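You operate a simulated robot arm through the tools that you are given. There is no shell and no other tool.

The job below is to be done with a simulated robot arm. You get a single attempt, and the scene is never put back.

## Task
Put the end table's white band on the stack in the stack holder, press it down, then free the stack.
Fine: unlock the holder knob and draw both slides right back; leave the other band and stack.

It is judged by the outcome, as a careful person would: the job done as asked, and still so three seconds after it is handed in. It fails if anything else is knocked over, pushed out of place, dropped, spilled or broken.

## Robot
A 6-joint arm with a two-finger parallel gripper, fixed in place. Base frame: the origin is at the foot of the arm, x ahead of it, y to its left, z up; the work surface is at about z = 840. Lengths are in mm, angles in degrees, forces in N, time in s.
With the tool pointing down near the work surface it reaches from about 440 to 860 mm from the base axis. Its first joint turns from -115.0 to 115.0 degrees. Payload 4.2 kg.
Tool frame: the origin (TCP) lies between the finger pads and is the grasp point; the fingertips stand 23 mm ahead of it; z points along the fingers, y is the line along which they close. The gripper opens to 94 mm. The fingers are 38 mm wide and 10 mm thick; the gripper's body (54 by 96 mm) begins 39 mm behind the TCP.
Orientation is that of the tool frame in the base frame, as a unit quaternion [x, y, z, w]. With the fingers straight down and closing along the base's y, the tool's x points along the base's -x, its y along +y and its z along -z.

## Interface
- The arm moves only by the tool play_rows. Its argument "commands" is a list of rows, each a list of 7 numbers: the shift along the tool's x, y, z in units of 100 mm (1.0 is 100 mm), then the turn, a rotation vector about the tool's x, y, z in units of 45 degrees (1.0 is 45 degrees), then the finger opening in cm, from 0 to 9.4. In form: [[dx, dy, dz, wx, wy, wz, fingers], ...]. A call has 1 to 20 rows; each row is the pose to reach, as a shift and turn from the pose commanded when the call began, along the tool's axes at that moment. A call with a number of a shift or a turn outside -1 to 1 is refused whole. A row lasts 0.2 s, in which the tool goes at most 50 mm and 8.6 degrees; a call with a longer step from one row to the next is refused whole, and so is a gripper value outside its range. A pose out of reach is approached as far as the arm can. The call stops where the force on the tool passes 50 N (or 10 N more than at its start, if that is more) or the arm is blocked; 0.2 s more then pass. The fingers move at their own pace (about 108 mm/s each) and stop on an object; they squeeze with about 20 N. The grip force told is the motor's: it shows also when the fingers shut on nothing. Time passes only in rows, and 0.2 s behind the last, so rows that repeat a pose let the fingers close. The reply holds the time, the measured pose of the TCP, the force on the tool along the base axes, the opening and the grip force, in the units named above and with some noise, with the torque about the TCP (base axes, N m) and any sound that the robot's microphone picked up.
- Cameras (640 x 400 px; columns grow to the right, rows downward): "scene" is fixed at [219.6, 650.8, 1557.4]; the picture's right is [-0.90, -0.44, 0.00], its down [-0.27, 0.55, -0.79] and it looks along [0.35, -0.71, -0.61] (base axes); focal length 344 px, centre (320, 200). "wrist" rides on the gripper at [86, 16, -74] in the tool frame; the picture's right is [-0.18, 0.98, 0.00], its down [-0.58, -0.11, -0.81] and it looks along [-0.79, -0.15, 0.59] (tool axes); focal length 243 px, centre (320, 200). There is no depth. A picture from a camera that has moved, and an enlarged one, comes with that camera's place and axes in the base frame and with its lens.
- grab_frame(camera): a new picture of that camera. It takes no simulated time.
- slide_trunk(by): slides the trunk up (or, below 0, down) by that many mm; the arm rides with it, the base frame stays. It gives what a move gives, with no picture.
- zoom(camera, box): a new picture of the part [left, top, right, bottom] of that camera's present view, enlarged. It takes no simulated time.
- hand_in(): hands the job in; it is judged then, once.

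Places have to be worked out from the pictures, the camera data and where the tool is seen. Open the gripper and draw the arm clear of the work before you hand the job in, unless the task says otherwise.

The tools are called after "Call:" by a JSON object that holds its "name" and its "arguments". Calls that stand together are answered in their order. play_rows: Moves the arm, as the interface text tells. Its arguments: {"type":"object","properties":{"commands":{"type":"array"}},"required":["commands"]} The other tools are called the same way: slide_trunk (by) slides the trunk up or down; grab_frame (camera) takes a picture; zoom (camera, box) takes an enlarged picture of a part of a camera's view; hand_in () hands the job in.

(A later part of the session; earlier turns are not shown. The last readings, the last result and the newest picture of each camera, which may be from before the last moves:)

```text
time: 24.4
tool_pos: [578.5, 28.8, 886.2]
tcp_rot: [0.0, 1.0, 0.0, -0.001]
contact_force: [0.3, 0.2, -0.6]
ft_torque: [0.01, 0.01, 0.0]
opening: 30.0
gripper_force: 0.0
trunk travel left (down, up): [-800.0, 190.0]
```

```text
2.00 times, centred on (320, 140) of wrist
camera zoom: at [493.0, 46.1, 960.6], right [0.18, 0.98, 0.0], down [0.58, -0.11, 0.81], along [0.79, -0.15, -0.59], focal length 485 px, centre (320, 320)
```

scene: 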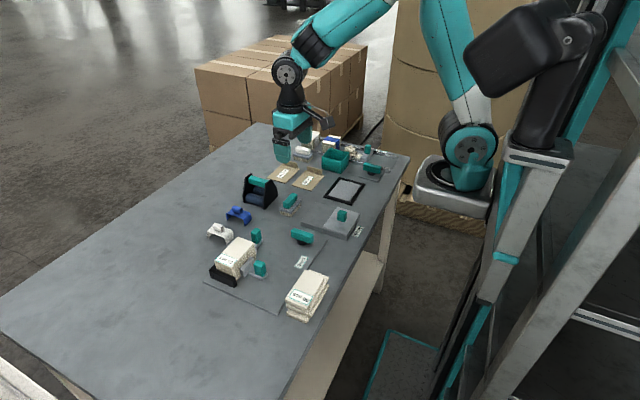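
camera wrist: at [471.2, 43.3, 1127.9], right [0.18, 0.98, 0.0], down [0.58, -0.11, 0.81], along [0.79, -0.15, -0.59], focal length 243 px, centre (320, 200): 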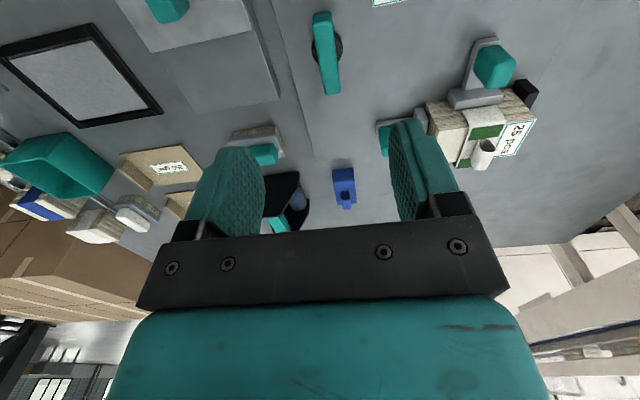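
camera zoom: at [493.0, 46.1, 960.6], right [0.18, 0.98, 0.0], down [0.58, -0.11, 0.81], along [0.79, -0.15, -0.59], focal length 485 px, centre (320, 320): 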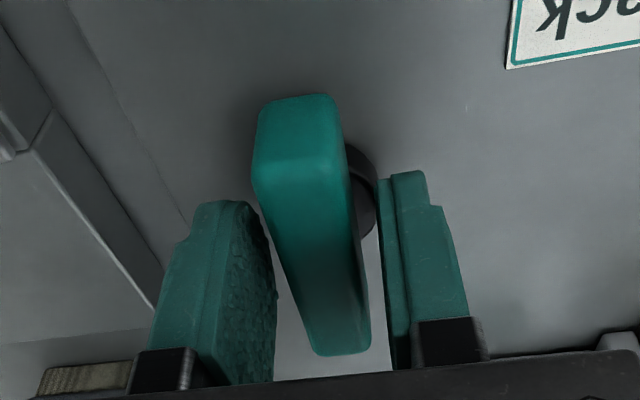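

With fingers open, the bar looks about 1–1.5 mm closer to the -y finger. I'll shift -1.3 mm in y and close again.

Call:
{"name": "play_rows", "arguments": {"commands": [[0, -0.013, 0, 0, 0, 0, 3.0], [0, -0.013, 0, 0, 0, 0, 3.0], [0, -0.013, 0, 0, 0, 0, 2.2], [0, -0.013, 0, 0, 0, 0, 1.5], [0, -0.013, 0, 0, 0, 0, 1.5], [0, -0.013, 0, 0, 0, 0, 1.5]]}}

Call:
{"name": "zoom", "arguments": {"camera": "wrist", "box": [200, 40, 440, 240]}}

```text
time: 25.8
tool_pos: [579.2, 28.7, 886.0]
tcp_rot: [0.0, 1.0, 0.0, 0.0]
contact_force: [-1.4, 9.4, -0.8]
ft_torque: [0.04, -0.16, -0.08]
opening: 19.3
gripper_force: 4.8
trunk travel left (down, up): [-800.0, 190.0]
```

```text
2.00 times, centred on (320, 140) of wrist
camera zoom: at [492.9, 45.8, 960.6], right [0.18, 0.98, 0.0], down [0.58, -0.11, 0.81], along [0.79, -0.15, -0.59], focal length 485 px, centre (320, 320)
```

zoom: 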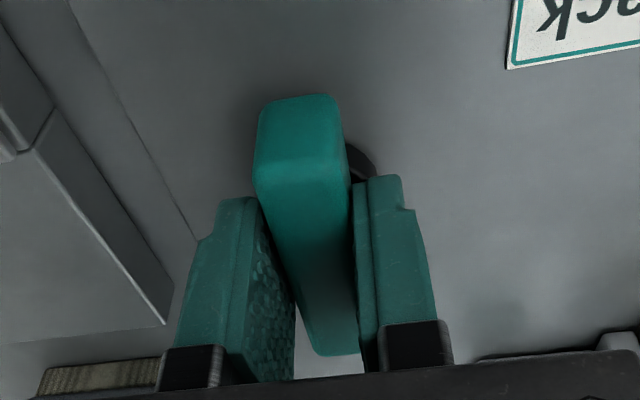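

The side load is now +9 N, so the true centre is about 0.7 mm back toward +y. I'll correct by that and close fully.

Call:
{"name": "play_rows", "arguments": {"commands": [[0, 0.007, 0, 0, 0, 0, 1.9], [0, 0.007, 0, 0, 0, 0, 1.5], [0, 0.007, 0, 0, 0, 0, 1.0], [0, 0.007, 0, 0, 0, 0, 1.0]]}}

```text
time: 26.8
tool_pos: [578.9, 29.1, 886.2]
tcp_rot: [0.001, 1.0, 0.0, 0.0]
contact_force: [2.1, 11.1, 0.9]
ft_torque: [0.1, 0.02, -0.13]
opening: 17.9
gripper_force: 44.7
trunk travel left (down, up): [-800.0, 190.0]
```

The side load is a moderate 11 N, which is fine. I'll try turning the knob counter-clockwise seen from above, in small steps, and watch the torque.

Call:
{"name": "play_rows", "arguments": {"commands": [[0, 0.003, 0, 0, 0, -0.1, 1.0], [0, 0.003, 0, 0, 0, -0.2, 1.0], [0, 0.003, 0, 0, 0, -0.3, 1.0], [0, 0.003, 0, 0, 0, -0.3, 1.0]]}}

Call:
{"name": "zoom", "arguments": {"camera": "scene", "box": [270, 170, 360, 260]}}

```text
time: 27.8
tool_pos: [580.1, 29.2, 887.6]
tcp_rot: [-0.117, 0.993, 0.0, 0.001]
contact_force: [6.1, 13.0, 1.5]
ft_torque: [0.13, 0.15, -2.49]
opening: 27.3
gripper_force: 44.8
trunk travel left (down, up): [-800.0, 190.0]
```

```text
4.44 times, centred on (315, 215) of scene
camera zoom: at [219.6, 650.8, 1557.4], right [-0.9, -0.44, 0.0], down [-0.27, 0.55, -0.79], along [0.35, -0.71, -0.61], focal length 1527 px, centre (342, 133)
```

zoom: 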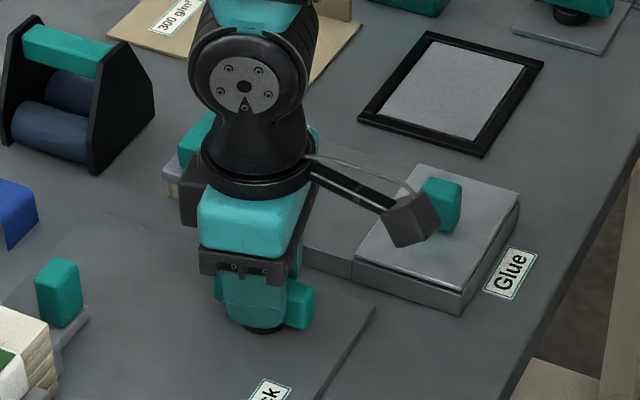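

The tool turned 13° but the bar didn't follow: it wedged between the fingers against 2.5 N m. That direction looks like a stop, so I'll turn back and try clockwise.

Call:
{"name": "play_rows", "arguments": {"commands": [[0, 0, 0, 0, 0, 0.15, 1.0], [0, 0, 0, 0, 0, 0.3, 1.0], [0, 0, 0, 0, 0, 0.3, 1.0]]}}

Call:
{"name": "play_rows", "arguments": {"commands": [[0, 0, 0, 0, 0, 0.1, 1.0], [0, 0, 0, 0, 0, 0.2, 1.0], [0, 0, 0, 0, 0, 0.3, 1.0], [0, 0, 0, 0, 0, 0.3, 1.0]]}}

Call:
{"name": "zoom", "arguments": {"camera": "scene", "box": [270, 170, 360, 260]}}

```text
time: 28.6
tool_pos: [578.0, 29.3, 886.3]
tcp_rot: [0.0, 1.0, -0.001, -0.002]
contact_force: [-7.2, 10.7, 3.6]
ft_torque: [0.09, 0.5, -0.02]
opening: 17.8
gripper_force: 45.2
trunk travel left (down, up): [-800.0, 190.0]
```

```text
time: 29.6
tool_pos: [576.9, 30.5, 886.7]
tcp_rot: [0.119, 0.993, 0.001, -0.002]
contact_force: [-16.8, 9.7, 2.1]
ft_torque: [0.29, 1.28, 0.01]
opening: 18.0
gripper_force: 44.8
trunk travel left (down, up): [-800.0, 190.0]
```

```text
4.44 times, centred on (315, 215) of scene
camera zoom: at [219.6, 650.8, 1557.4], right [-0.9, -0.44, 0.0], down [-0.27, 0.55, -0.79], along [0.35, -0.71, -0.61], focal length 1527 px, centre (342, 133)
```

zoom: 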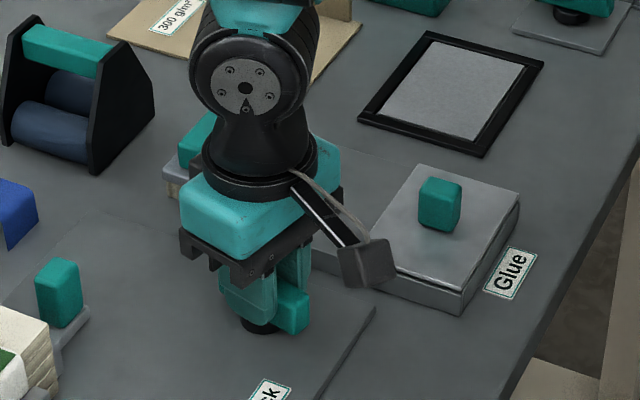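

Clockwise the knob follows freely, with the opening still at 18 mm and no torque. I'll keep turning clockwise with a small -x correction to relieve the side load.

Call:
{"name": "play_rows", "arguments": {"commands": [[0.01, 0, 0, 0, 0, 0.12, 1.0], [0.012, 0, 0, 0, 0, 0.28, 1.0], [0.012, 0, 0, 0, 0, 0.44, 1.0], [0.012, 0, 0, 0, 0, 0.6, 1.0], [0.012, 0, 0, 0, 0, 0.7, 1.0], [0.012, 0, 0, 0, 0, 0.7, 1.0]]}}

Call:
{"name": "zoom", "arguments": {"camera": "scene", "box": [270, 170, 360, 260]}}

```text
time: 31.0
tool_pos: [577.9, 31.6, 886.2]
tcp_rot: [0.383, 0.924, 0.001, 0.001]
contact_force: [-2.2, 16.9, 1.2]
ft_torque: [0.0, 0.45, -0.02]
opening: 17.8
gripper_force: 45.1
trunk travel left (down, up): [-800.0, 190.0]
```

```text
4.44 times, centred on (315, 215) of scene
camera zoom: at [219.6, 650.8, 1557.4], right [-0.9, -0.44, 0.0], down [-0.27, 0.55, -0.79], along [0.35, -0.71, -0.61], focal length 1527 px, centre (342, 133)
```

zoom: 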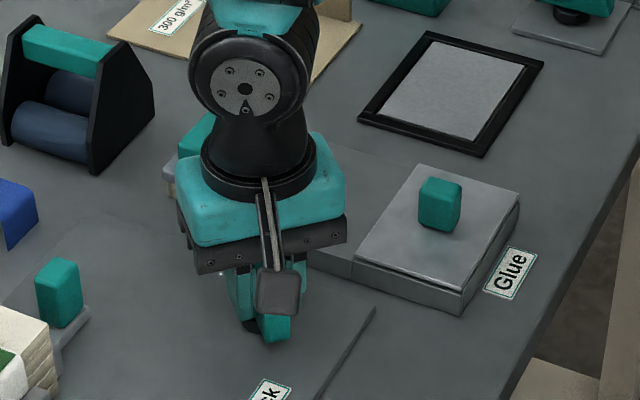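

At 45° it is still moving freely. I'll continue to 90° with a small +y correction.

Call:
{"name": "play_rows", "arguments": {"commands": [[0.005, 0.005, 0, 0, 0, 0.12, 1.0], [0.008, 0.008, 0, 0, 0, 0.28, 1.0], [0.008, 0.008, 0, 0, 0, 0.44, 1.0], [0.008, 0.008, 0, 0, 0, 0.6, 1.0], [0.008, 0.008, 0, 0, 0, 0.76, 1.0], [0.008, 0.008, 0, 0, 0, 0.9, 1.0], [0.008, 0.008, 0, 0, 0, 0.9, 1.0]]}}

Call:
{"name": "zoom", "arguments": {"camera": "scene", "box": [270, 170, 360, 260]}}

```text
time: 32.6
tool_pos: [578.9, 31.5, 886.7]
tcp_rot: [0.679, 0.734, 0.001, 0.001]
contact_force: [20.8, 18.5, 8.2]
ft_torque: [-1.08, 0.23, 0.03]
opening: 18.1
gripper_force: 44.9
trunk travel left (down, up): [-800.0, 190.0]
```

```text
4.44 times, centred on (315, 215) of scene
camera zoom: at [219.6, 650.8, 1557.4], right [-0.9, -0.44, 0.0], down [-0.27, 0.55, -0.79], along [0.35, -0.71, -0.61], focal length 1527 px, centre (342, 133)
```

zoom: 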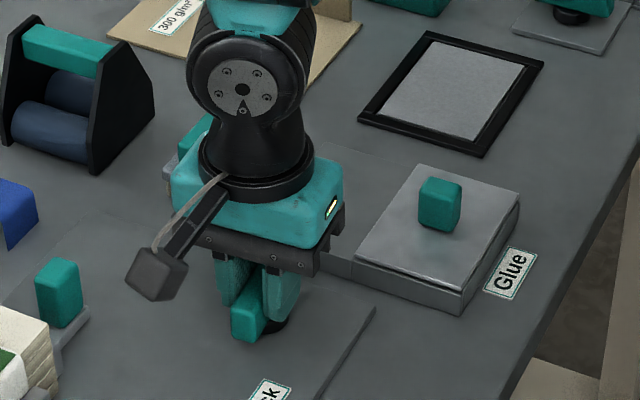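

At 85° it still turns with no resistance. I'll relieve the side load and turn a few degrees more to look for the end stop.

Call:
{"name": "play_rows", "arguments": {"commands": [[0.008, 0.01, 0, 0, 0, 0.0, 1.0], [0.008, 0.01, 0, 0, 0, 0.05, 1.0], [0.008, 0.01, 0, 0, 0, 0.1, 1.0], [0.008, 0.01, 0, 0, 0, 0.15, 1.0], [0.008, 0.01, 0, 0, 0, 0.15, 1.0]]}}

```text
time: 33.8
tool_pos: [579.8, 32.4, 886.9]
tcp_rot: [0.721, 0.693, 0.001, 0.0]
contact_force: [20.5, 7.4, 3.9]
ft_torque: [-0.56, -0.21, 2.03]
opening: 19.2
gripper_force: 44.8
trunk travel left (down, up): [-800.0, 190.0]
```

At 92° a 2 N m reaction appears, so the stop is at about 90° and the knob is unlocked. I'll ease back 2°, open, and rise straight up to check it.

Call:
{"name": "play_rows", "arguments": {"commands": [[0, 0, 0, 0, 0, -0.05, 1.0], [0, 0, 0, 0, 0, -0.05, 2.5], [0, 0, 0, 0, 0, -0.05, 4.5], [0, 0, 0, 0, 0, -0.05, 4.5], [0, 0, -0.2, 0, 0, -0.05, 4.5], [0, 0, -0.5, 0, 0, -0.05, 4.5], [0, 0, -0.9, 0, 0, -0.05, 4.5], [0, 0, -1.0, 0, 0, -0.05, 4.5], [0, 0, -1.0, 0, 0, -0.05, 4.5]]}}

Call:
{"name": "zoom", "arguments": {"camera": "scene", "box": [200, 180, 360, 300]}}

Call:
{"name": "grab_frame", "arguments": {"camera": "wrist"}}

```text
time: 35.8
tool_pos: [578.0, 31.6, 986.0]
tcp_rot: [0.707, 0.707, 0.0, 0.0]
contact_force: [-0.3, 0.6, 0.5]
ft_torque: [0.02, 0.0, -0.01]
opening: 45.0
gripper_force: 0.2
trunk travel left (down, up): [-800.0, 190.0]
```

```text
3.33 times, centred on (280, 240) of scene
camera zoom: at [219.6, 650.8, 1557.4], right [-0.9, -0.44, 0.0], down [-0.27, 0.55, -0.79], along [0.35, -0.71, -0.61], focal length 1145 px, centre (453, 67)
```

zoom: 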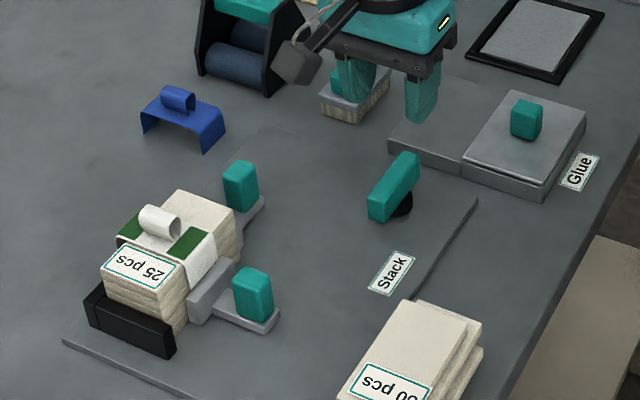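

```text
taken
camera wrist: at [595.4, 118.7, 1060.3], right [0.98, -0.18, 0.0], down [-0.11, -0.58, 0.81], along [-0.15, -0.79, -0.59], focal length 243 px, centre (320, 200)
```

wrist: 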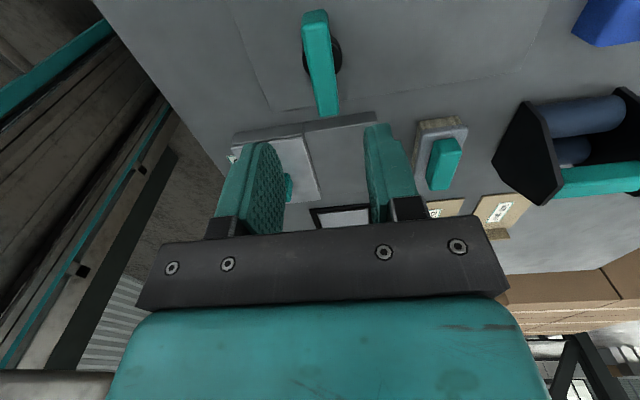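

The knob now lies along y, so it's unlocked, and the stack and band are undisturbed. Next is the slide on the -y side of the stack, with its post near (689, 99). I'll move to look at it from above, keeping this hand orientation with the fingers closing along x.

Call:
{"name": "play_rows", "arguments": {"commands": [[0.1, 0.2, -0.2, 0, 0, 0, 4.5], [0.3, 0.5, -0.2, 0, 0, 0, 4.5], [0.6, 0.8, -0.2, 0, 0, 0, 5.0], [0.8, 1.0, -0.2, 0, 0, 0, 5.0], [0.8, 1.0, -0.2, 0, 0, 0, 5.0], [0.8, 1.0, -0.2, 0, 0, 0, 5.0]]}}

Call:
{"name": "grab_frame", "arguments": {"camera": "wrist"}}

Call:
{"name": "zoom", "arguments": {"camera": "wrist", "box": [220, 0, 420, 160]}}

```text
time: 37.2
tool_pos: [677.4, 109.6, 1007.3]
tcp_rot: [0.707, 0.707, 0.0, 0.0]
contact_force: [-0.2, 0.4, -0.9]
ft_torque: [-0.02, -0.03, -0.01]
opening: 50.0
gripper_force: 0.0
trunk travel left (down, up): [-800.0, 190.0]
```

```text
taken
camera wrist: at [694.4, 196.6, 1081.1], right [0.98, -0.18, 0.0], down [-0.11, -0.58, 0.81], along [-0.15, -0.79, -0.59], focal length 243 px, centre (320, 200)
```

wrist: 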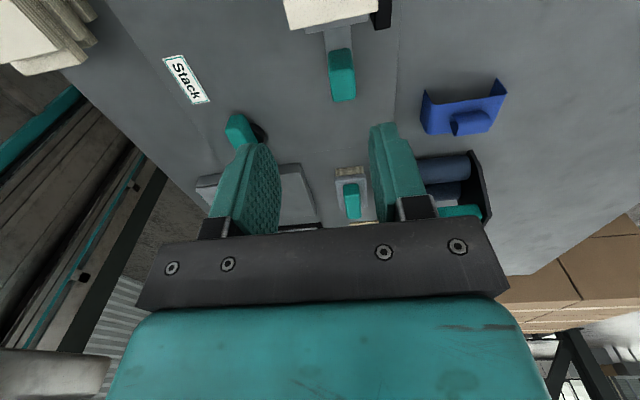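

```text
2.50 times, centred on (320, 80) of wrist
camera zoom: at [694.4, 196.6, 1081.1], right [0.98, -0.18, 0.0], down [-0.11, -0.58, 0.81], along [-0.15, -0.79, -0.59], focal length 606 px, centre (320, 500)
```

zoom: 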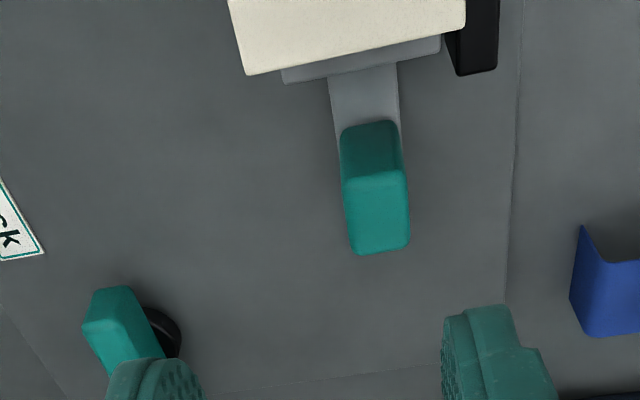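

The -y slide's post spans x 684–704, y 76–100, with its top at z≈885. I'll position over its centre, (694, 88), with the fingers either side in x.

Call:
{"name": "play_rows", "arguments": {"commands": [[-0.1, 0.08, 0.1, 0, 0, 0, 5.0], [-0.21, 0.163, 0.4, 0, 0, 0, 5.0], [-0.21, 0.163, 0.7, 0, 0, 0, 5.0], [-0.21, 0.163, 0.7, 0, 0, 0, 5.0], [-0.21, 0.163, 0.7, 0, 0, 0, 5.0]]}}

Call:
{"name": "zoom", "arguments": {"camera": "wrist", "box": [200, 0, 440, 200]}}

Call:
{"name": "zoom", "arguments": {"camera": "scene", "box": [200, 180, 300, 280]}}

```text
time: 38.4
tool_pos: [695.0, 90.2, 937.3]
tcp_rot: [0.708, 0.707, 0.0, 0.0]
contact_force: [0.6, 0.3, 0.1]
ft_torque: [-0.02, 0.03, -0.01]
opening: 50.0
gripper_force: 0.1
trunk travel left (down, up): [-800.0, 190.0]
```

```text
2.00 times, centred on (320, 100) of wrist
camera zoom: at [711.6, 177.5, 1012.0], right [0.98, -0.18, 0.0], down [-0.11, -0.58, 0.81], along [-0.15, -0.79, -0.59], focal length 485 px, centre (320, 400)
```

zoom: 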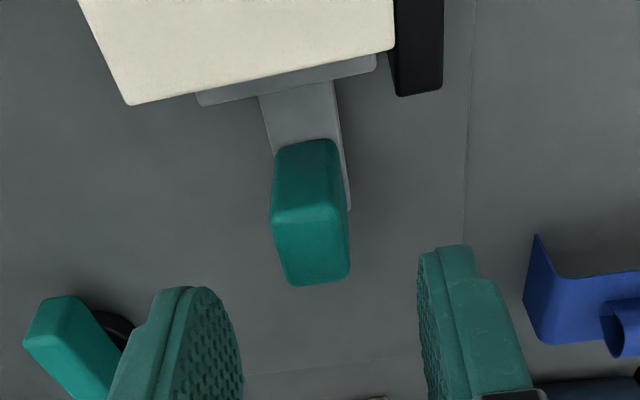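

```text
4.00 times, centred on (250, 230) of scene
camera zoom: at [219.6, 650.8, 1557.4], right [-0.9, -0.44, 0.0], down [-0.27, 0.55, -0.79], along [0.35, -0.71, -0.61], focal length 1374 px, centre (600, 80)
```

zoom: 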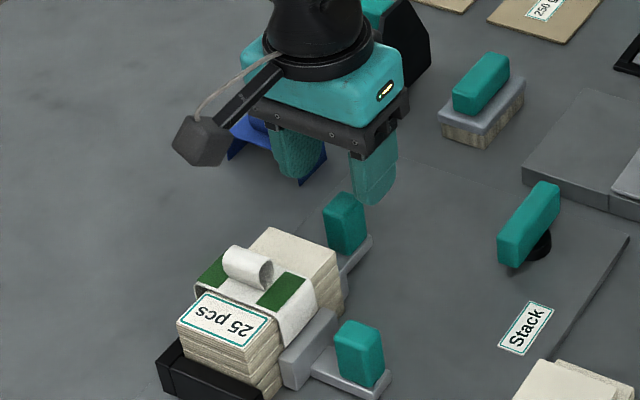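

In this orientation the wrist camera would pass close over the band's loop when lowering. The gap between the post (y≤100) and the jaw (y≥126) is enough for a finger, so I'll rotate back to the default orientation, which keeps the camera away and lets the finger push positively.

Call:
{"name": "play_rows", "arguments": {"commands": [[0, 0, 0, 0, 0, -0.16, 4.5], [0, 0, 0, 0, 0, -0.33, 4.5], [0, 0, 0, 0, 0, -0.5, 4.2], [0, 0, 0, 0, 0, -0.67, 4.2], [0, 0, 0, 0, 0, -0.84, 4.2], [0, 0, 0, 0, 0, -1.0, 4.2]]}}

Call:
{"name": "play_rows", "arguments": {"commands": [[0, 0, 0, 0, 0, -0.16, 4.2], [0, 0, 0, 0, 0, -0.33, 4.2], [0, 0, 0, 0, 0, -0.5, 4.2], [0, 0, 0, 0, 0, -0.67, 4.2], [0, 0, 0, 0, 0, -0.84, 4.2], [0, 0, 0, 0, 0, -1.0, 4.2], [0, 0, 0, 0, 0, -1.0, 4.2]]}}

Call:
{"name": "zoom", "arguments": {"camera": "wrist", "box": [200, 0, 440, 200]}}

```text
time: 39.8
tool_pos: [693.8, 90.2, 938.6]
tcp_rot: [0.383, 0.924, 0.0, -0.001]
contact_force: [0.3, 0.1, 0.2]
ft_torque: [0.02, 0.04, 0.02]
opening: 42.2
gripper_force: 0.0
trunk travel left (down, up): [-800.0, 190.0]
```

```text
time: 41.4
tool_pos: [693.2, 90.7, 937.2]
tcp_rot: [-0.001, 1.0, 0.0, 0.0]
contact_force: [-0.2, 0.0, -0.4]
ft_torque: [0.0, 0.0, 0.04]
opening: 42.0
gripper_force: 0.1
trunk travel left (down, up): [-800.0, 190.0]
```

```text
2.00 times, centred on (320, 100) of wrist
camera zoom: at [608.4, 107.3, 1010.6], right [0.18, 0.98, 0.0], down [0.58, -0.11, 0.81], along [0.79, -0.15, -0.59], focal length 485 px, centre (320, 400)
```

zoom: 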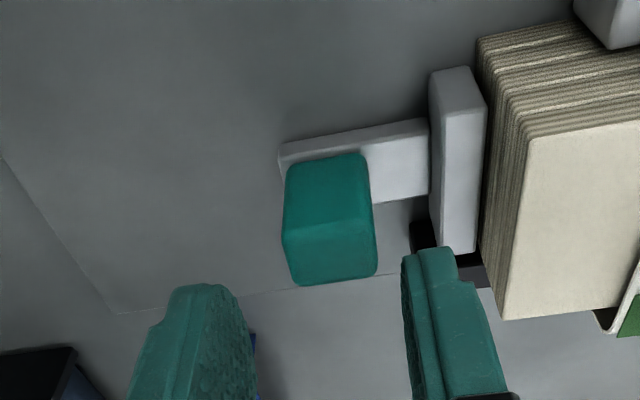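

Combining both views, the post spans x 685–705, y 83–107, with its top at z≈895, and the jaw starts at y≈128. I'll shift to y=95, narrow the opening to 36 mm and lower to z≈888.

Call:
{"name": "play_rows", "arguments": {"commands": [[-0.02, 0.043, 0.05, 0, 0, 0, 3.6], [-0.02, 0.043, 0.15, 0, 0, 0, 3.6], [-0.02, 0.043, 0.15, 0, 0, 0, 3.6]]}}

Call:
{"name": "zoom", "arguments": {"camera": "wrist", "box": [200, 20, 440, 220]}}

```text
time: 42.2
tool_pos: [696.6, 94.6, 922.5]
tcp_rot: [0.0, 1.0, 0.0, 0.0]
contact_force: [-0.2, 0.4, 0.2]
ft_torque: [0.0, -0.02, -0.02]
opening: 36.1
gripper_force: 0.1
trunk travel left (down, up): [-800.0, 190.0]
```

```text
2.00 times, centred on (320, 120) of wrist
camera zoom: at [610.4, 111.7, 995.4], right [0.18, 0.98, 0.0], down [0.58, -0.11, 0.81], along [0.79, -0.15, -0.59], focal length 485 px, centre (320, 360)
```

zoom: 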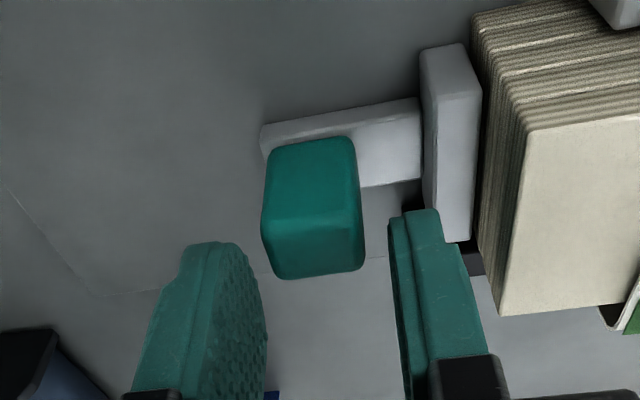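

The post's centre computes to y≈95.4, matching the tool. I'll lower another 34 mm and close gently.

Call:
{"name": "play_rows", "arguments": {"commands": [[0, 0.005, 0.1, 0, 0, 0, 3.6], [0, 0.005, 0.2, 0, 0, 0, 3.6], [0, 0.005, 0.34, 0, 0, 0, 3.6], [0, 0.005, 0.34, 0, 0, 0, 3.6]]}}

Call:
{"name": "zoom", "arguments": {"camera": "wrist", "box": [200, 40, 440, 240]}}

Call:
{"name": "zoom", "arguments": {"camera": "scene", "box": [210, 190, 290, 270]}}

```text
time: 43.2
tool_pos: [696.9, 95.1, 887.1]
tcp_rot: [0.0, 1.0, 0.0, 0.001]
contact_force: [-0.2, -0.6, -0.1]
ft_torque: [-0.01, -0.02, 0.03]
opening: 35.8
gripper_force: 0.2
trunk travel left (down, up): [-800.0, 190.0]
```

```text
2.00 times, centred on (320, 140) of wrist
camera zoom: at [610.4, 112.1, 961.4], right [0.18, 0.98, 0.0], down [0.58, -0.11, 0.81], along [0.79, -0.15, -0.59], focal length 485 px, centre (320, 320)
```

zoom: 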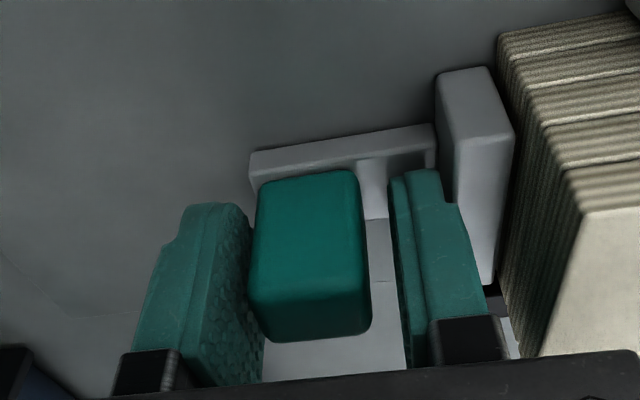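

```text
5.00 times, centred on (250, 230) of scene
camera zoom: at [219.6, 650.8, 1557.4], right [-0.9, -0.44, 0.0], down [-0.27, 0.55, -0.79], along [0.35, -0.71, -0.61], focal length 1718 px, centre (670, 50)
```

zoom: 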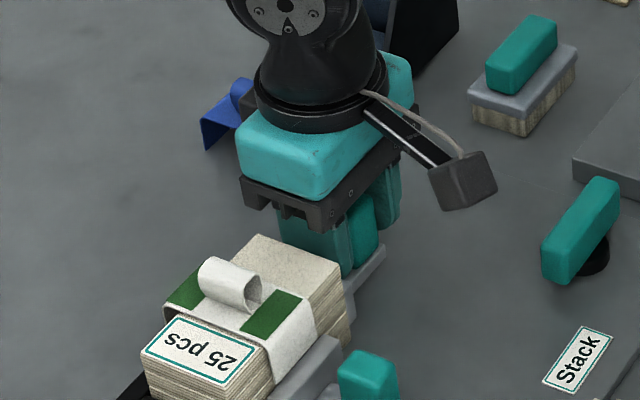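

The fingers straddle the post with the rear finger in front of the jaw. I'll shift 2 mm to -y to centre, close, and check the force.

Call:
{"name": "play_rows", "arguments": {"commands": [[0, -0.02, 0, 0, 0, 0, 3.6], [0, -0.02, 0, 0, 0, 0, 3.0], [0, -0.02, 0, 0, 0, 0, 2.2], [0, -0.02, 0, 0, 0, 0, 1.8], [0, -0.02, 0, 0, 0, 0, 1.8]]}}

```text
time: 44.4
tool_pos: [697.0, 94.0, 887.0]
tcp_rot: [0.0, 1.0, 0.0, 0.0]
contact_force: [0.1, 0.8, -1.3]
ft_torque: [-0.04, -0.57, 0.2]
opening: 25.8
gripper_force: 44.4
trunk travel left (down, up): [-800.0, 190.0]
```

The post is gripped at 25.8 mm with almost no side load. I'll draw the slide toward -y in small steps.

Call:
{"name": "play_rows", "arguments": {"commands": [[0, -0.05, 0, 0, 0, 0, 1.8], [0, -0.1, 0, 0, 0, 0, 1.8], [0, -0.16, 0, 0, 0, 0, 1.8], [0, -0.22, 0, 0, 0, 0, 1.8], [0, -0.28, 0, 0, 0, 0, 1.8], [0, -0.28, 0, 0, 0, 0, 1.8]]}}

Call:
{"name": "zoom", "arguments": {"camera": "scene", "box": [200, 180, 310, 280]}}

Call:
{"name": "zoom", "arguments": {"camera": "wrist", "box": [200, 20, 440, 220]}}

```text
time: 45.8
tool_pos: [696.5, 64.1, 887.8]
tcp_rot: [0.001, 1.0, 0.0, 0.0]
contact_force: [-2.9, 0.3, 11.8]
ft_torque: [0.0, 0.79, 0.06]
opening: 26.0
gripper_force: 44.9
trunk travel left (down, up): [-800.0, 190.0]
```

```text
4.00 times, centred on (255, 230) of scene
camera zoom: at [219.6, 650.8, 1557.4], right [-0.9, -0.44, 0.0], down [-0.27, 0.55, -0.79], along [0.35, -0.71, -0.61], focal length 1374 px, centre (580, 80)
```

zoom: 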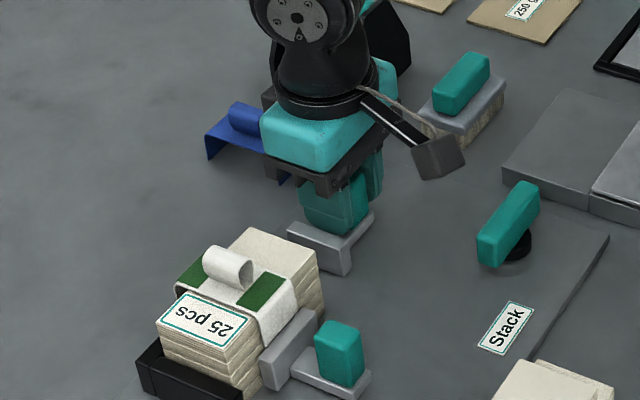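

```text
2.00 times, centred on (320, 120) of wrist
camera zoom: at [610.6, 82.3, 961.8], right [0.18, 0.98, 0.0], down [0.58, -0.11, 0.81], along [0.79, -0.15, -0.59], focal length 485 px, centre (320, 360)
```

zoom: 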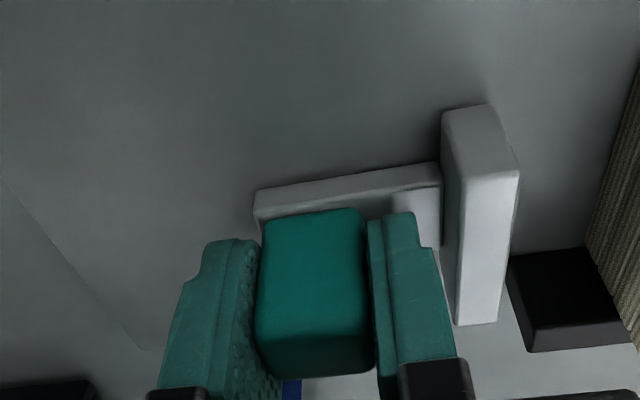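

The slide moves freely and the stack stays put. I'll continue drawing it back until it meets its end stop.

Call:
{"name": "play_rows", "arguments": {"commands": [[0, -0.05, -0.005, 0, 0, 0, 1.8], [0, -0.1, -0.005, 0, 0, 0, 1.8], [0, -0.15, -0.005, 0, 0, 0, 1.8], [0, -0.2, -0.005, 0, 0, 0, 1.8], [0, -0.25, -0.005, 0, 0, 0, 1.8], [0, -0.3, -0.005, 0, 0, 0, 1.8], [0, -0.3, -0.005, 0, 0, 0, 1.8]]}}

Call:
{"name": "zoom", "arguments": {"camera": "scene", "box": [200, 180, 310, 280]}}

```text
time: 47.4
tool_pos: [697.3, 36.4, 888.1]
tcp_rot: [0.0, 1.0, 0.0, 0.0]
contact_force: [-4.2, -0.6, 7.4]
ft_torque: [0.08, 0.65, 0.29]
opening: 25.9
gripper_force: 45.6
trunk travel left (down, up): [-800.0, 190.0]
```

```text
4.00 times, centred on (255, 230) of scene
camera zoom: at [219.6, 650.8, 1557.4], right [-0.9, -0.44, 0.0], down [-0.27, 0.55, -0.79], along [0.35, -0.71, -0.61], focal length 1374 px, centre (580, 80)
```

zoom: 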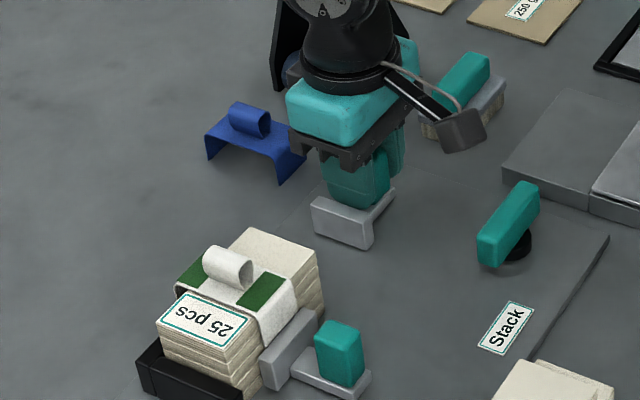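

Still moving freely at y=36. The brush behind starts at about y≈-63, so there is room to keep drawing back carefully.

Call:
{"name": "play_rows", "arguments": {"commands": [[0, -0.05, -0.005, 0, 0, 0, 1.8], [0, -0.1, -0.005, 0, 0, 0, 1.8], [0, -0.14, -0.005, 0, 0, 0, 1.8], [0, -0.18, -0.005, 0, 0, 0, 1.8], [0, -0.22, -0.005, 0, 0, 0, 1.8], [0, -0.26, -0.005, 0, 0, 0, 1.8], [0, -0.26, -0.005, 0, 0, 0, 1.8]]}}

Call:
{"name": "zoom", "arguments": {"camera": "scene", "box": [200, 180, 310, 280]}}

Call:
{"name": "grab_frame", "arguments": {"camera": "wrist"}}

```text
time: 48.1
tool_pos: [696.7, 34.3, 887.4]
tcp_rot: [-0.006, 1.0, 0.009, 0.002]
contact_force: [1.8, 35.8, -10.0]
ft_torque: [-1.3, -0.02, -1.06]
opening: 26.5
gripper_force: 45.1
trunk travel left (down, up): [-800.0, 190.0]
stopped in row 3: the force on the tool passed its limit at 55 N (the readings are from after the stop); the commanded pose is now the measured one
```

```text
4.00 times, centred on (255, 230) of scene
camera zoom: at [219.6, 650.8, 1557.4], right [-0.9, -0.44, 0.0], down [-0.27, 0.55, -0.79], along [0.35, -0.71, -0.61], focal length 1374 px, centre (580, 80)
```

zoom: 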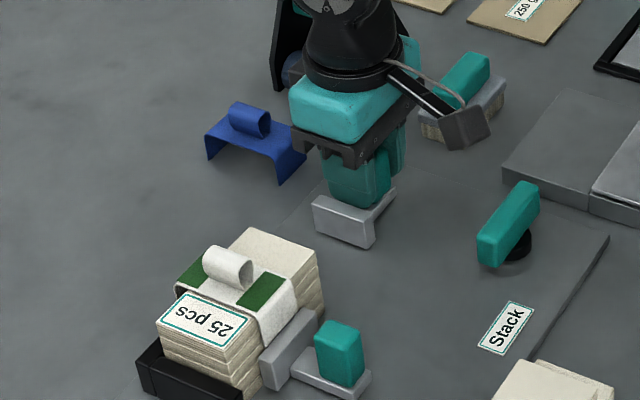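

```text
taken
camera wrist: at [610.3, 49.0, 961.7], right [0.17, 0.99, 0.02], down [0.58, -0.12, 0.81], along [0.8, -0.13, -0.59], focal length 243 px, centre (320, 200)
```

wrist: 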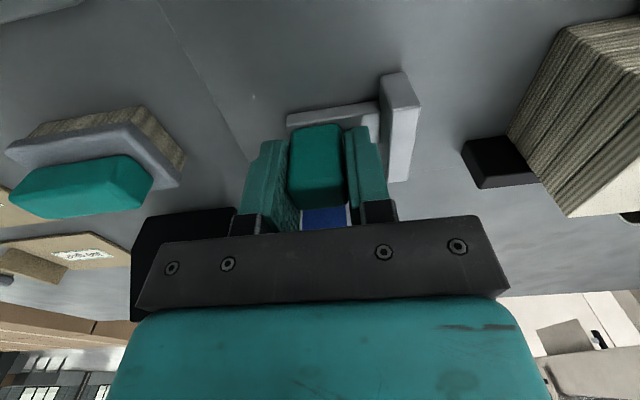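

The slide hit its end stop (35 N reaction, post at about 60 mm travel). I'll open, correct the slight tilt and rise clear.

Call:
{"name": "play_rows", "arguments": {"commands": [[0, 0, 0, 0.01, 0, 0.005, 2.8], [0, 0, 0, 0.023, 0.005, 0.015, 3.8], [0, 0, 0, 0.023, 0.005, 0.015, 3.8], [0, 0, -0.2, 0.023, 0.005, 0.015, 3.8], [0, 0, -0.5, 0.023, 0.005, 0.015, 3.8], [0, 0, -0.9, 0.023, 0.005, 0.015, 3.8], [0, 0, -1.0, 0.023, 0.005, 0.015, 3.8], [0, 0, -1.0, 0.023, 0.005, 0.015, 3.8]]}}

Call:
{"name": "zoom", "arguments": {"camera": "scene", "box": [200, 180, 310, 280]}}

```text
time: 49.9
tool_pos: [697.2, 30.5, 989.0]
tcp_rot: [0.002, 1.0, -0.003, -0.001]
contact_force: [0.0, 0.2, 0.3]
ft_torque: [0.01, 0.01, -0.03]
opening: 37.8
gripper_force: 0.1
trunk travel left (down, up): [-800.0, 190.0]
```

```text
4.00 times, centred on (255, 230) of scene
camera zoom: at [219.6, 650.8, 1557.4], right [-0.9, -0.44, 0.0], down [-0.27, 0.55, -0.79], along [0.35, -0.71, -0.61], focal length 1374 px, centre (580, 80)
```

zoom: 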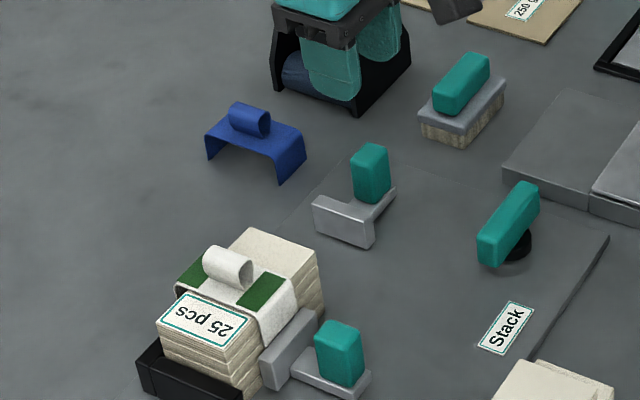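

The -y slide is fully back and everything else is still in place. Now I'll move over to the -x slide's post, near (612, 195).

Call:
{"name": "play_rows", "arguments": {"commands": [[0.3, 0.2, -0.1, 0, 0, 0, 3.8], [0.6, 0.5, -0.1, 0, 0, 0, 4.5], [0.9, 0.8, -0.1, 0, 0, 0, 4.5], [0.97, 1.0, -0.1, 0, 0, 0, 4.5], [0.97, 1.0, -0.1, 0, 0, 0, 4.5]]}}

Call:
{"name": "play_rows", "arguments": {"commands": [[0, 0.3, 0, 0, 0, 0, 4.5], [0, 0.6, 0, 0, 0, 0, 4.5], [0, 0.65, 0, 0, 0, 0, 4.5], [0, 0.65, 0, 0, 0, 0, 4.5]]}}

Call:
{"name": "grab_frame", "arguments": {"camera": "wrist"}}

Call:
{"name": "zoom", "arguments": {"camera": "wrist", "box": [200, 0, 440, 200]}}

```text
time: 51.1
tool_pos: [600.3, 127.4, 997.3]
tcp_rot: [0.002, 1.0, -0.002, -0.001]
contact_force: [-0.4, -0.2, 0.6]
ft_torque: [0.01, 0.03, -0.01]
opening: 45.0
gripper_force: 0.1
trunk travel left (down, up): [-800.0, 190.0]
```

```text
time: 52.1
tool_pos: [599.6, 194.5, 995.8]
tcp_rot: [0.002, 1.0, -0.004, -0.001]
contact_force: [0.3, 0.2, 0.8]
ft_torque: [0.02, 0.0, 0.0]
opening: 45.0
gripper_force: 0.1
trunk travel left (down, up): [-800.0, 190.0]
```

```text
taken
camera wrist: at [514.2, 211.7, 1070.9], right [0.19, 0.98, -0.01], down [0.58, -0.11, 0.81], along [0.79, -0.15, -0.59], focal length 243 px, centre (320, 200)
```

wrist: 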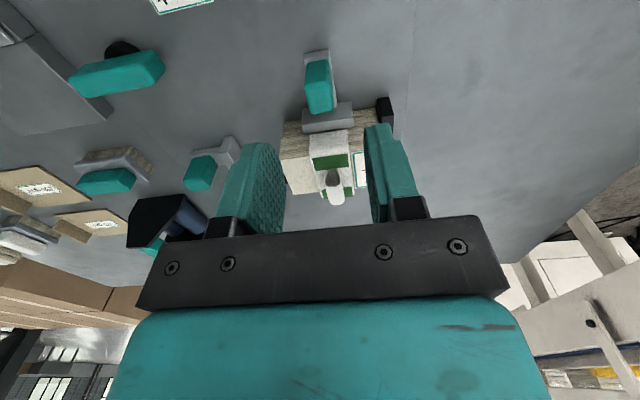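

```text
2.00 times, centred on (320, 100) of wrist
camera zoom: at [514.2, 211.7, 1070.9], right [0.19, 0.98, -0.01], down [0.58, -0.11, 0.81], along [0.79, -0.15, -0.59], focal length 485 px, centre (320, 400)
```

zoom: 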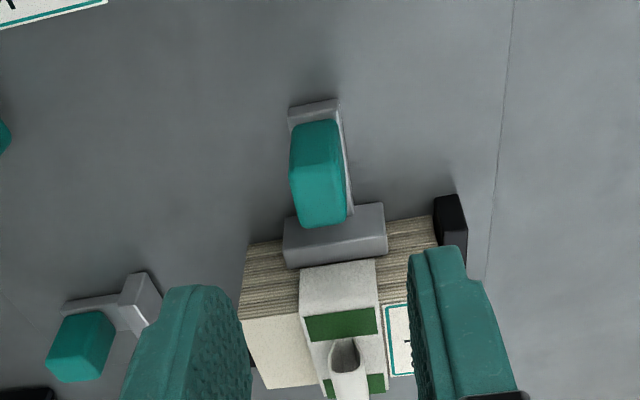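

The post spans x 606–629, y 184–203, centred at about (618, 193). I'll align above it and lower part-way.

Call:
{"name": "play_rows", "arguments": {"commands": [[-0.1, -0.01, 0.2, -0.01, 0, -0.005, 4.5], [-0.178, -0.015, 0.5, -0.01, 0, -0.005, 4.0], [-0.178, -0.015, 0.73, -0.01, 0, -0.005, 4.0], [-0.178, -0.015, 0.73, -0.01, 0, -0.005, 4.0], [-0.178, -0.015, 0.73, -0.01, 0, -0.005, 4.0]]}}

Call:
{"name": "zoom", "arguments": {"camera": "wrist", "box": [200, 20, 440, 220]}}

```text
time: 53.3
tool_pos: [616.2, 192.3, 923.6]
tcp_rot: [0.0, 1.0, 0.0, 0.0]
contact_force: [-0.4, 0.0, -0.4]
ft_torque: [-0.03, 0.01, -0.03]
opening: 40.1
gripper_force: 0.1
trunk travel left (down, up): [-800.0, 190.0]
```

```text
2.00 times, centred on (320, 120) of wrist
camera zoom: at [531.0, 207.8, 998.0], right [0.18, 0.98, 0.0], down [0.58, -0.11, 0.81], along [0.79, -0.15, -0.59], focal length 485 px, centre (320, 360)
```

zoom: 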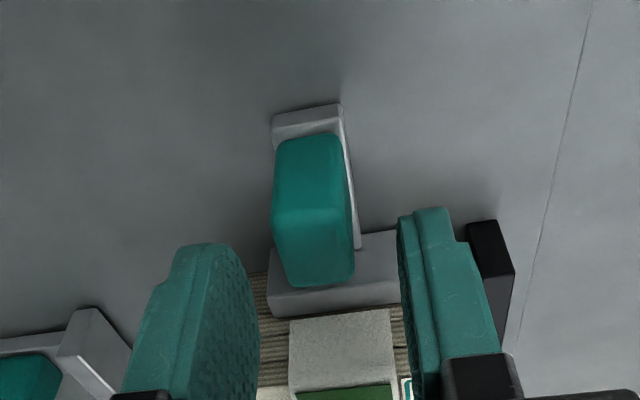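

Post centre computes to y≈192, aligned with the tool. Lowering 35 mm and closing.

Call:
{"name": "play_rows", "arguments": {"commands": [[0, -0.003, 0.12, 0, 0, 0, 4.0], [0, -0.003, 0.24, 0, 0, 0, 4.0], [0, -0.003, 0.35, 0, 0, 0, 4.0], [0, -0.003, 0.35, 0, 0, 0, 4.0], [0, -0.003, 0.35, 0, 0, 0, 3.0], [0, -0.003, 0.35, 0, 0, 0, 2.2], [0, -0.003, 0.35, 0, 0, 0, 1.5], [0, -0.003, 0.35, 0, 0, 0, 1.5]]}}

Call:
{"name": "zoom", "arguments": {"camera": "wrist", "box": [200, 40, 440, 240]}}

Call:
{"name": "zoom", "arguments": {"camera": "scene", "box": [200, 200, 310, 300]}}

```text
time: 55.1
tool_pos: [616.9, 189.9, 887.7]
tcp_rot: [0.001, 1.0, 0.001, -0.002]
contact_force: [1.5, -22.8, 4.0]
ft_torque: [0.64, -0.11, 0.58]
opening: 20.0
gripper_force: 44.6
trunk travel left (down, up): [-800.0, 190.0]
```

```text
2.00 times, centred on (320, 140) of wrist
camera zoom: at [531.2, 206.8, 962.7], right [0.19, 0.98, 0.0], down [0.58, -0.11, 0.8], along [0.79, -0.15, -0.59], focal length 485 px, centre (320, 320)
```

zoom: 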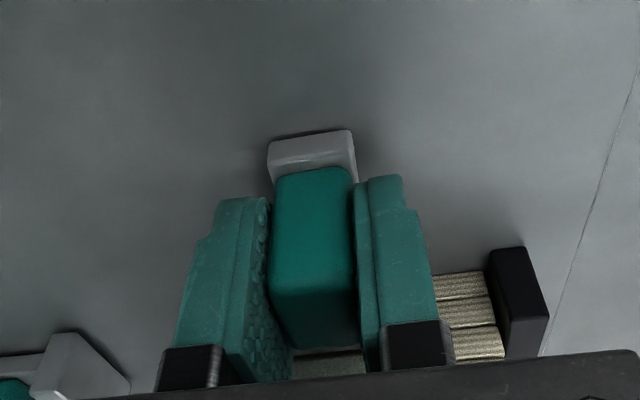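

```text
4.00 times, centred on (255, 250) of scene
camera zoom: at [219.6, 650.8, 1557.4], right [-0.9, -0.44, 0.0], down [-0.27, 0.55, -0.79], along [0.35, -0.71, -0.61], focal length 1374 px, centre (580, 0)
```

zoom: 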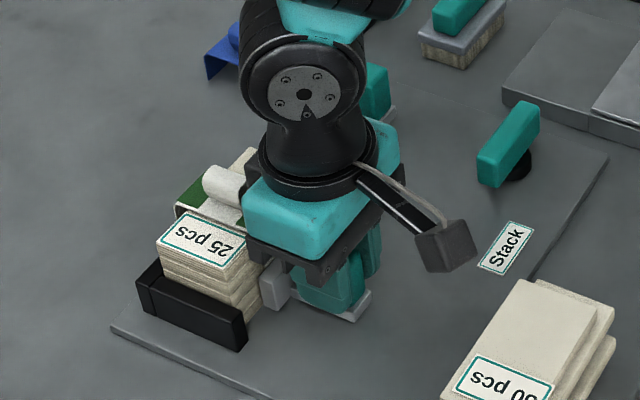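

Gripped, but there's a -23 N lateral load. I'll reopen slightly, shift 1.3 mm toward -y and close again.

Call:
{"name": "play_rows", "arguments": {"commands": [[0, 0, 0, 0, 0, 0, 2.6], [0, -0.013, 0, 0, 0, 0, 2.6], [0, -0.013, 0, 0, 0, 0, 2.6], [0, -0.013, 0, 0, 0, 0, 2.0], [0, -0.013, 0, 0, 0, 0, 1.5], [0, -0.013, 0, 0, 0, 0, 1.5]]}}

```text
time: 56.5
tool_pos: [617.1, 189.6, 889.1]
tcp_rot: [0.0, 1.0, 0.001, -0.001]
contact_force: [0.9, -7.7, 3.8]
ft_torque: [-0.24, 0.05, 0.0]
opening: 20.0
gripper_force: 44.9
trunk travel left (down, up): [-800.0, 190.0]
```

The lateral load is now under 8 N. Drawing the slide toward -x in small steps.

Call:
{"name": "play_rows", "arguments": {"commands": [[0.03, -0.003, 0, 0, 0, 0, 1.5], [0.08, -0.003, 0, 0, 0, 0, 1.5], [0.14, -0.003, 0, 0, 0, 0, 1.5], [0.2, -0.003, 0, 0, 0, 0, 1.5], [0.26, -0.003, 0, 0, 0, 0, 1.5], [0.26, -0.003, 0, 0, 0, 0, 1.5]]}}

Call:
{"name": "zoom", "arguments": {"camera": "scene", "box": [200, 200, 310, 300]}}

Call:
{"name": "grab_frame", "arguments": {"camera": "wrist"}}

```text
time: 57.9
tool_pos: [591.9, 190.6, 887.8]
tcp_rot: [0.0, 1.0, 0.0, -0.001]
contact_force: [0.1, -10.4, 5.5]
ft_torque: [-0.71, 0.05, -0.24]
opening: 20.0
gripper_force: 45.3
trunk travel left (down, up): [-800.0, 190.0]
```

```text
4.00 times, centred on (255, 250) of scene
camera zoom: at [219.6, 650.8, 1557.4], right [-0.9, -0.44, 0.0], down [-0.27, 0.55, -0.79], along [0.35, -0.71, -0.61], focal length 1374 px, centre (580, 0)
```

zoom: 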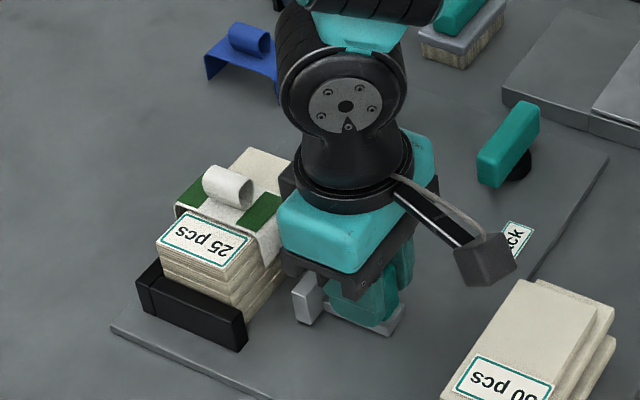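

```text
taken
camera wrist: at [506.3, 206.5, 963.3], right [0.18, 0.98, 0.0], down [0.58, -0.11, 0.81], along [0.79, -0.15, -0.59], focal length 243 px, centre (320, 200)
```

wrist: 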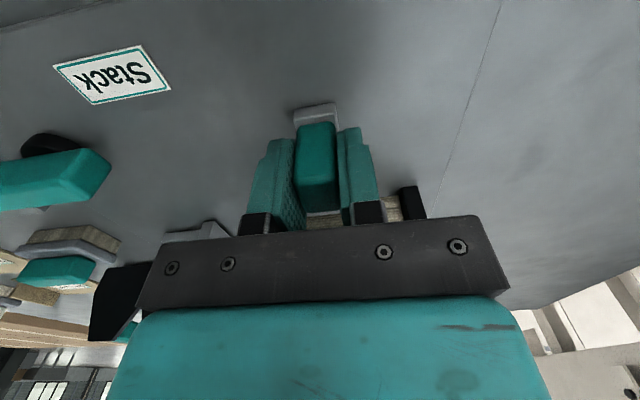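

The slide moves freely. The 50-pcs stack lies further back, with its edge near x≈505 and its top about 60 mm below the camera, so there is room to continue to the stop.

Call:
{"name": "play_rows", "arguments": {"commands": [[0.05, -0.003, 0, 0, 0, 0, 1.5], [0.1, -0.003, 0, 0, 0, 0, 1.5], [0.15, -0.003, 0, 0, 0, 0, 1.5], [0.2, -0.003, 0, 0, 0, 0, 1.5], [0.25, -0.003, 0, 0, 0, 0, 1.5], [0.25, -0.003, 0, 0, 0, 0, 1.5]]}}

Call:
{"name": "zoom", "arguments": {"camera": "scene", "box": [220, 210, 350, 320]}}

```text
time: 59.3
tool_pos: [566.7, 190.1, 888.2]
tcp_rot: [0.0, 1.0, 0.0, -0.001]
contact_force: [0.5, -8.5, 10.8]
ft_torque: [-0.73, 0.37, -0.32]
opening: 19.9
gripper_force: 44.7
trunk travel left (down, up): [-800.0, 190.0]
```

```text
3.64 times, centred on (285, 265) of scene
camera zoom: at [219.6, 650.8, 1557.4], right [-0.9, -0.44, 0.0], down [-0.27, 0.55, -0.79], along [0.35, -0.71, -0.61], focal length 1249 px, centre (447, -36)
```

zoom: 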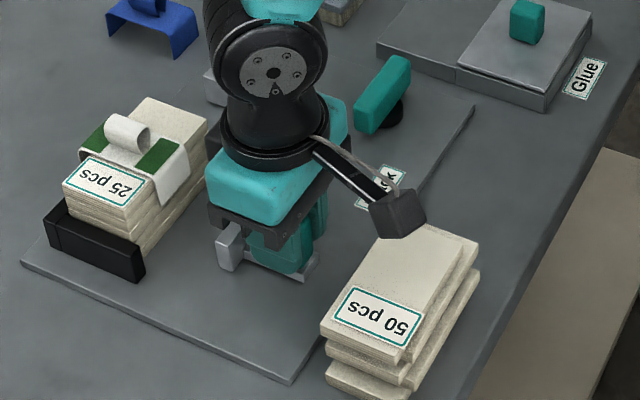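

The camera passes roughly 40 mm above the 50-pcs stack (top z≈904), which is safe. I'll continue the last stretch in smaller steps to find the stop.

Call:
{"name": "play_rows", "arguments": {"commands": [[0.03, 0, -0.005, 0, 0, 0, 1.5], [0.06, 0, -0.005, 0, 0, 0, 1.5], [0.09, 0, -0.005, 0, 0, 0, 1.5], [0.11, 0, -0.005, 0, 0, 0, 1.5], [0.13, 0, -0.005, 0, 0, 0, 1.5], [0.15, 0, -0.005, 0, 0, 0, 1.5]]}}

Call:
{"name": "zoom", "arguments": {"camera": "scene", "box": [220, 210, 350, 320]}}

Call:
{"name": "zoom", "arguments": {"camera": "wrist", "box": [200, 40, 440, 240]}}

```text
time: 60.7
tool_pos: [554.7, 190.3, 888.3]
tcp_rot: [0.001, 1.0, 0.001, 0.001]
contact_force: [29.3, -5.0, 4.9]
ft_torque: [-0.53, -0.3, 0.35]
opening: 20.0
gripper_force: 44.5
trunk travel left (down, up): [-800.0, 190.0]
```

```text
3.64 times, centred on (285, 265) of scene
camera zoom: at [219.6, 650.8, 1557.4], right [-0.9, -0.44, 0.0], down [-0.27, 0.55, -0.79], along [0.35, -0.71, -0.61], focal length 1249 px, centre (447, -36)
```

zoom: 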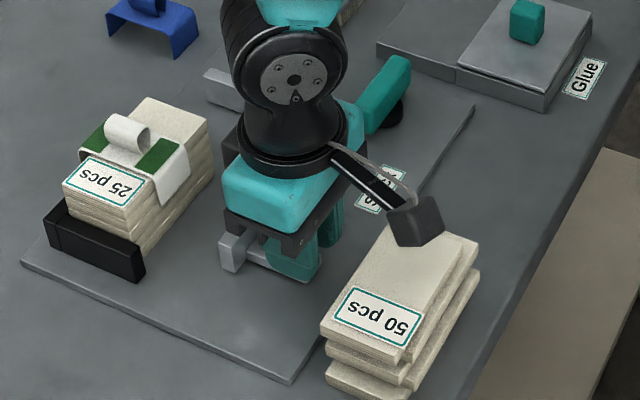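

```text
2.00 times, centred on (320, 140) of wrist
camera zoom: at [468.2, 206.7, 962.9], right [0.19, 0.98, 0.0], down [0.58, -0.11, 0.81], along [0.79, -0.15, -0.59], focal length 485 px, centre (320, 320)
```

zoom: 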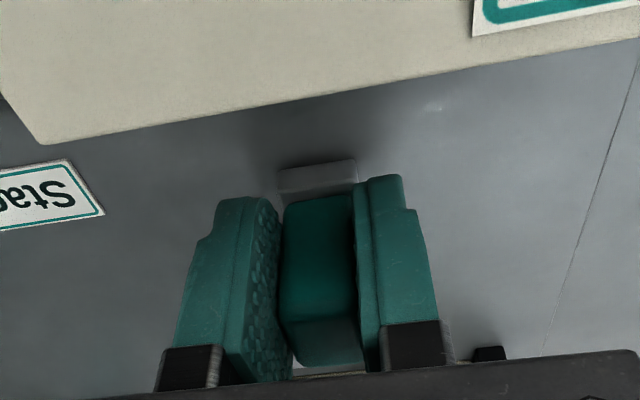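

The force rose to 29 N and the fingers slid along the post while the slide stayed put after about 51 mm of travel, probably its end stop. To be sure, I'll regrip centred on the post and pull once more.

Call:
{"name": "play_rows", "arguments": {"commands": [[0, 0, 0, 0, 0, 0, 3.0], [0, 0, 0, 0, 0, 0, 3.0], [-0.06, 0, 0, 0, 0, 0, 3.0], [-0.12, 0, 0, 0, 0, 0, 3.0], [-0.12, 0, 0, 0, 0, 0, 3.0]]}}

Call:
{"name": "zoom", "arguments": {"camera": "wrist", "box": [200, 40, 440, 240]}}

Call:
{"name": "zoom", "arguments": {"camera": "scene", "box": [220, 230, 320, 320]}}

```text
time: 61.9
tool_pos: [564.0, 189.6, 890.1]
tcp_rot: [0.001, 1.0, 0.001, 0.0]
contact_force: [0.1, -0.1, -0.3]
ft_torque: [0.0, 0.0, -0.01]
opening: 30.0
gripper_force: 0.1
trunk travel left (down, up): [-800.0, 190.0]
```

```text
2.00 times, centred on (320, 140) of wrist
camera zoom: at [477.9, 206.6, 964.0], right [0.18, 0.98, 0.0], down [0.58, -0.11, 0.8], along [0.79, -0.15, -0.59], focal length 485 px, centre (320, 320)
```

zoom: 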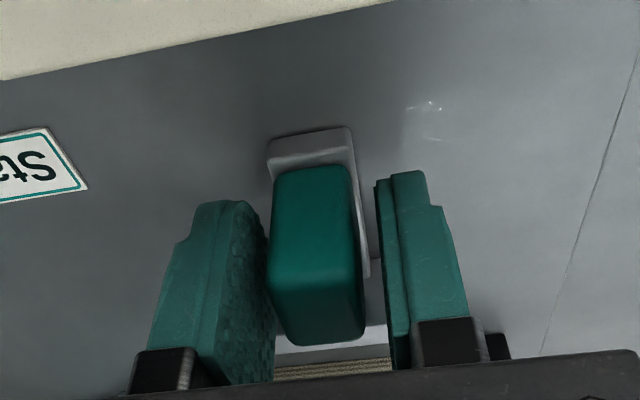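

```text
4.44 times, centred on (270, 275) of scene
camera zoom: at [219.6, 650.8, 1557.4], right [-0.9, -0.44, 0.0], down [-0.27, 0.55, -0.79], along [0.35, -0.71, -0.61], focal length 1527 px, centre (542, -133)
```

zoom: 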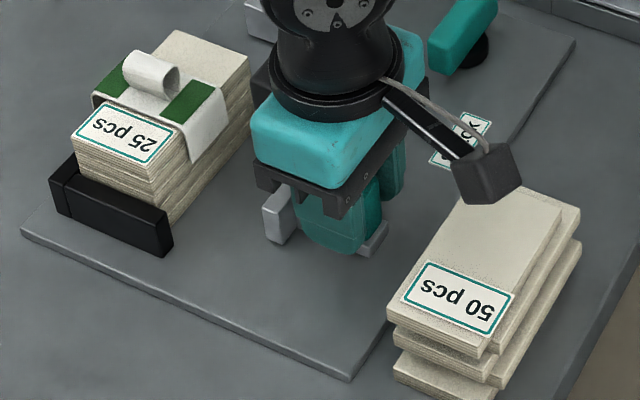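

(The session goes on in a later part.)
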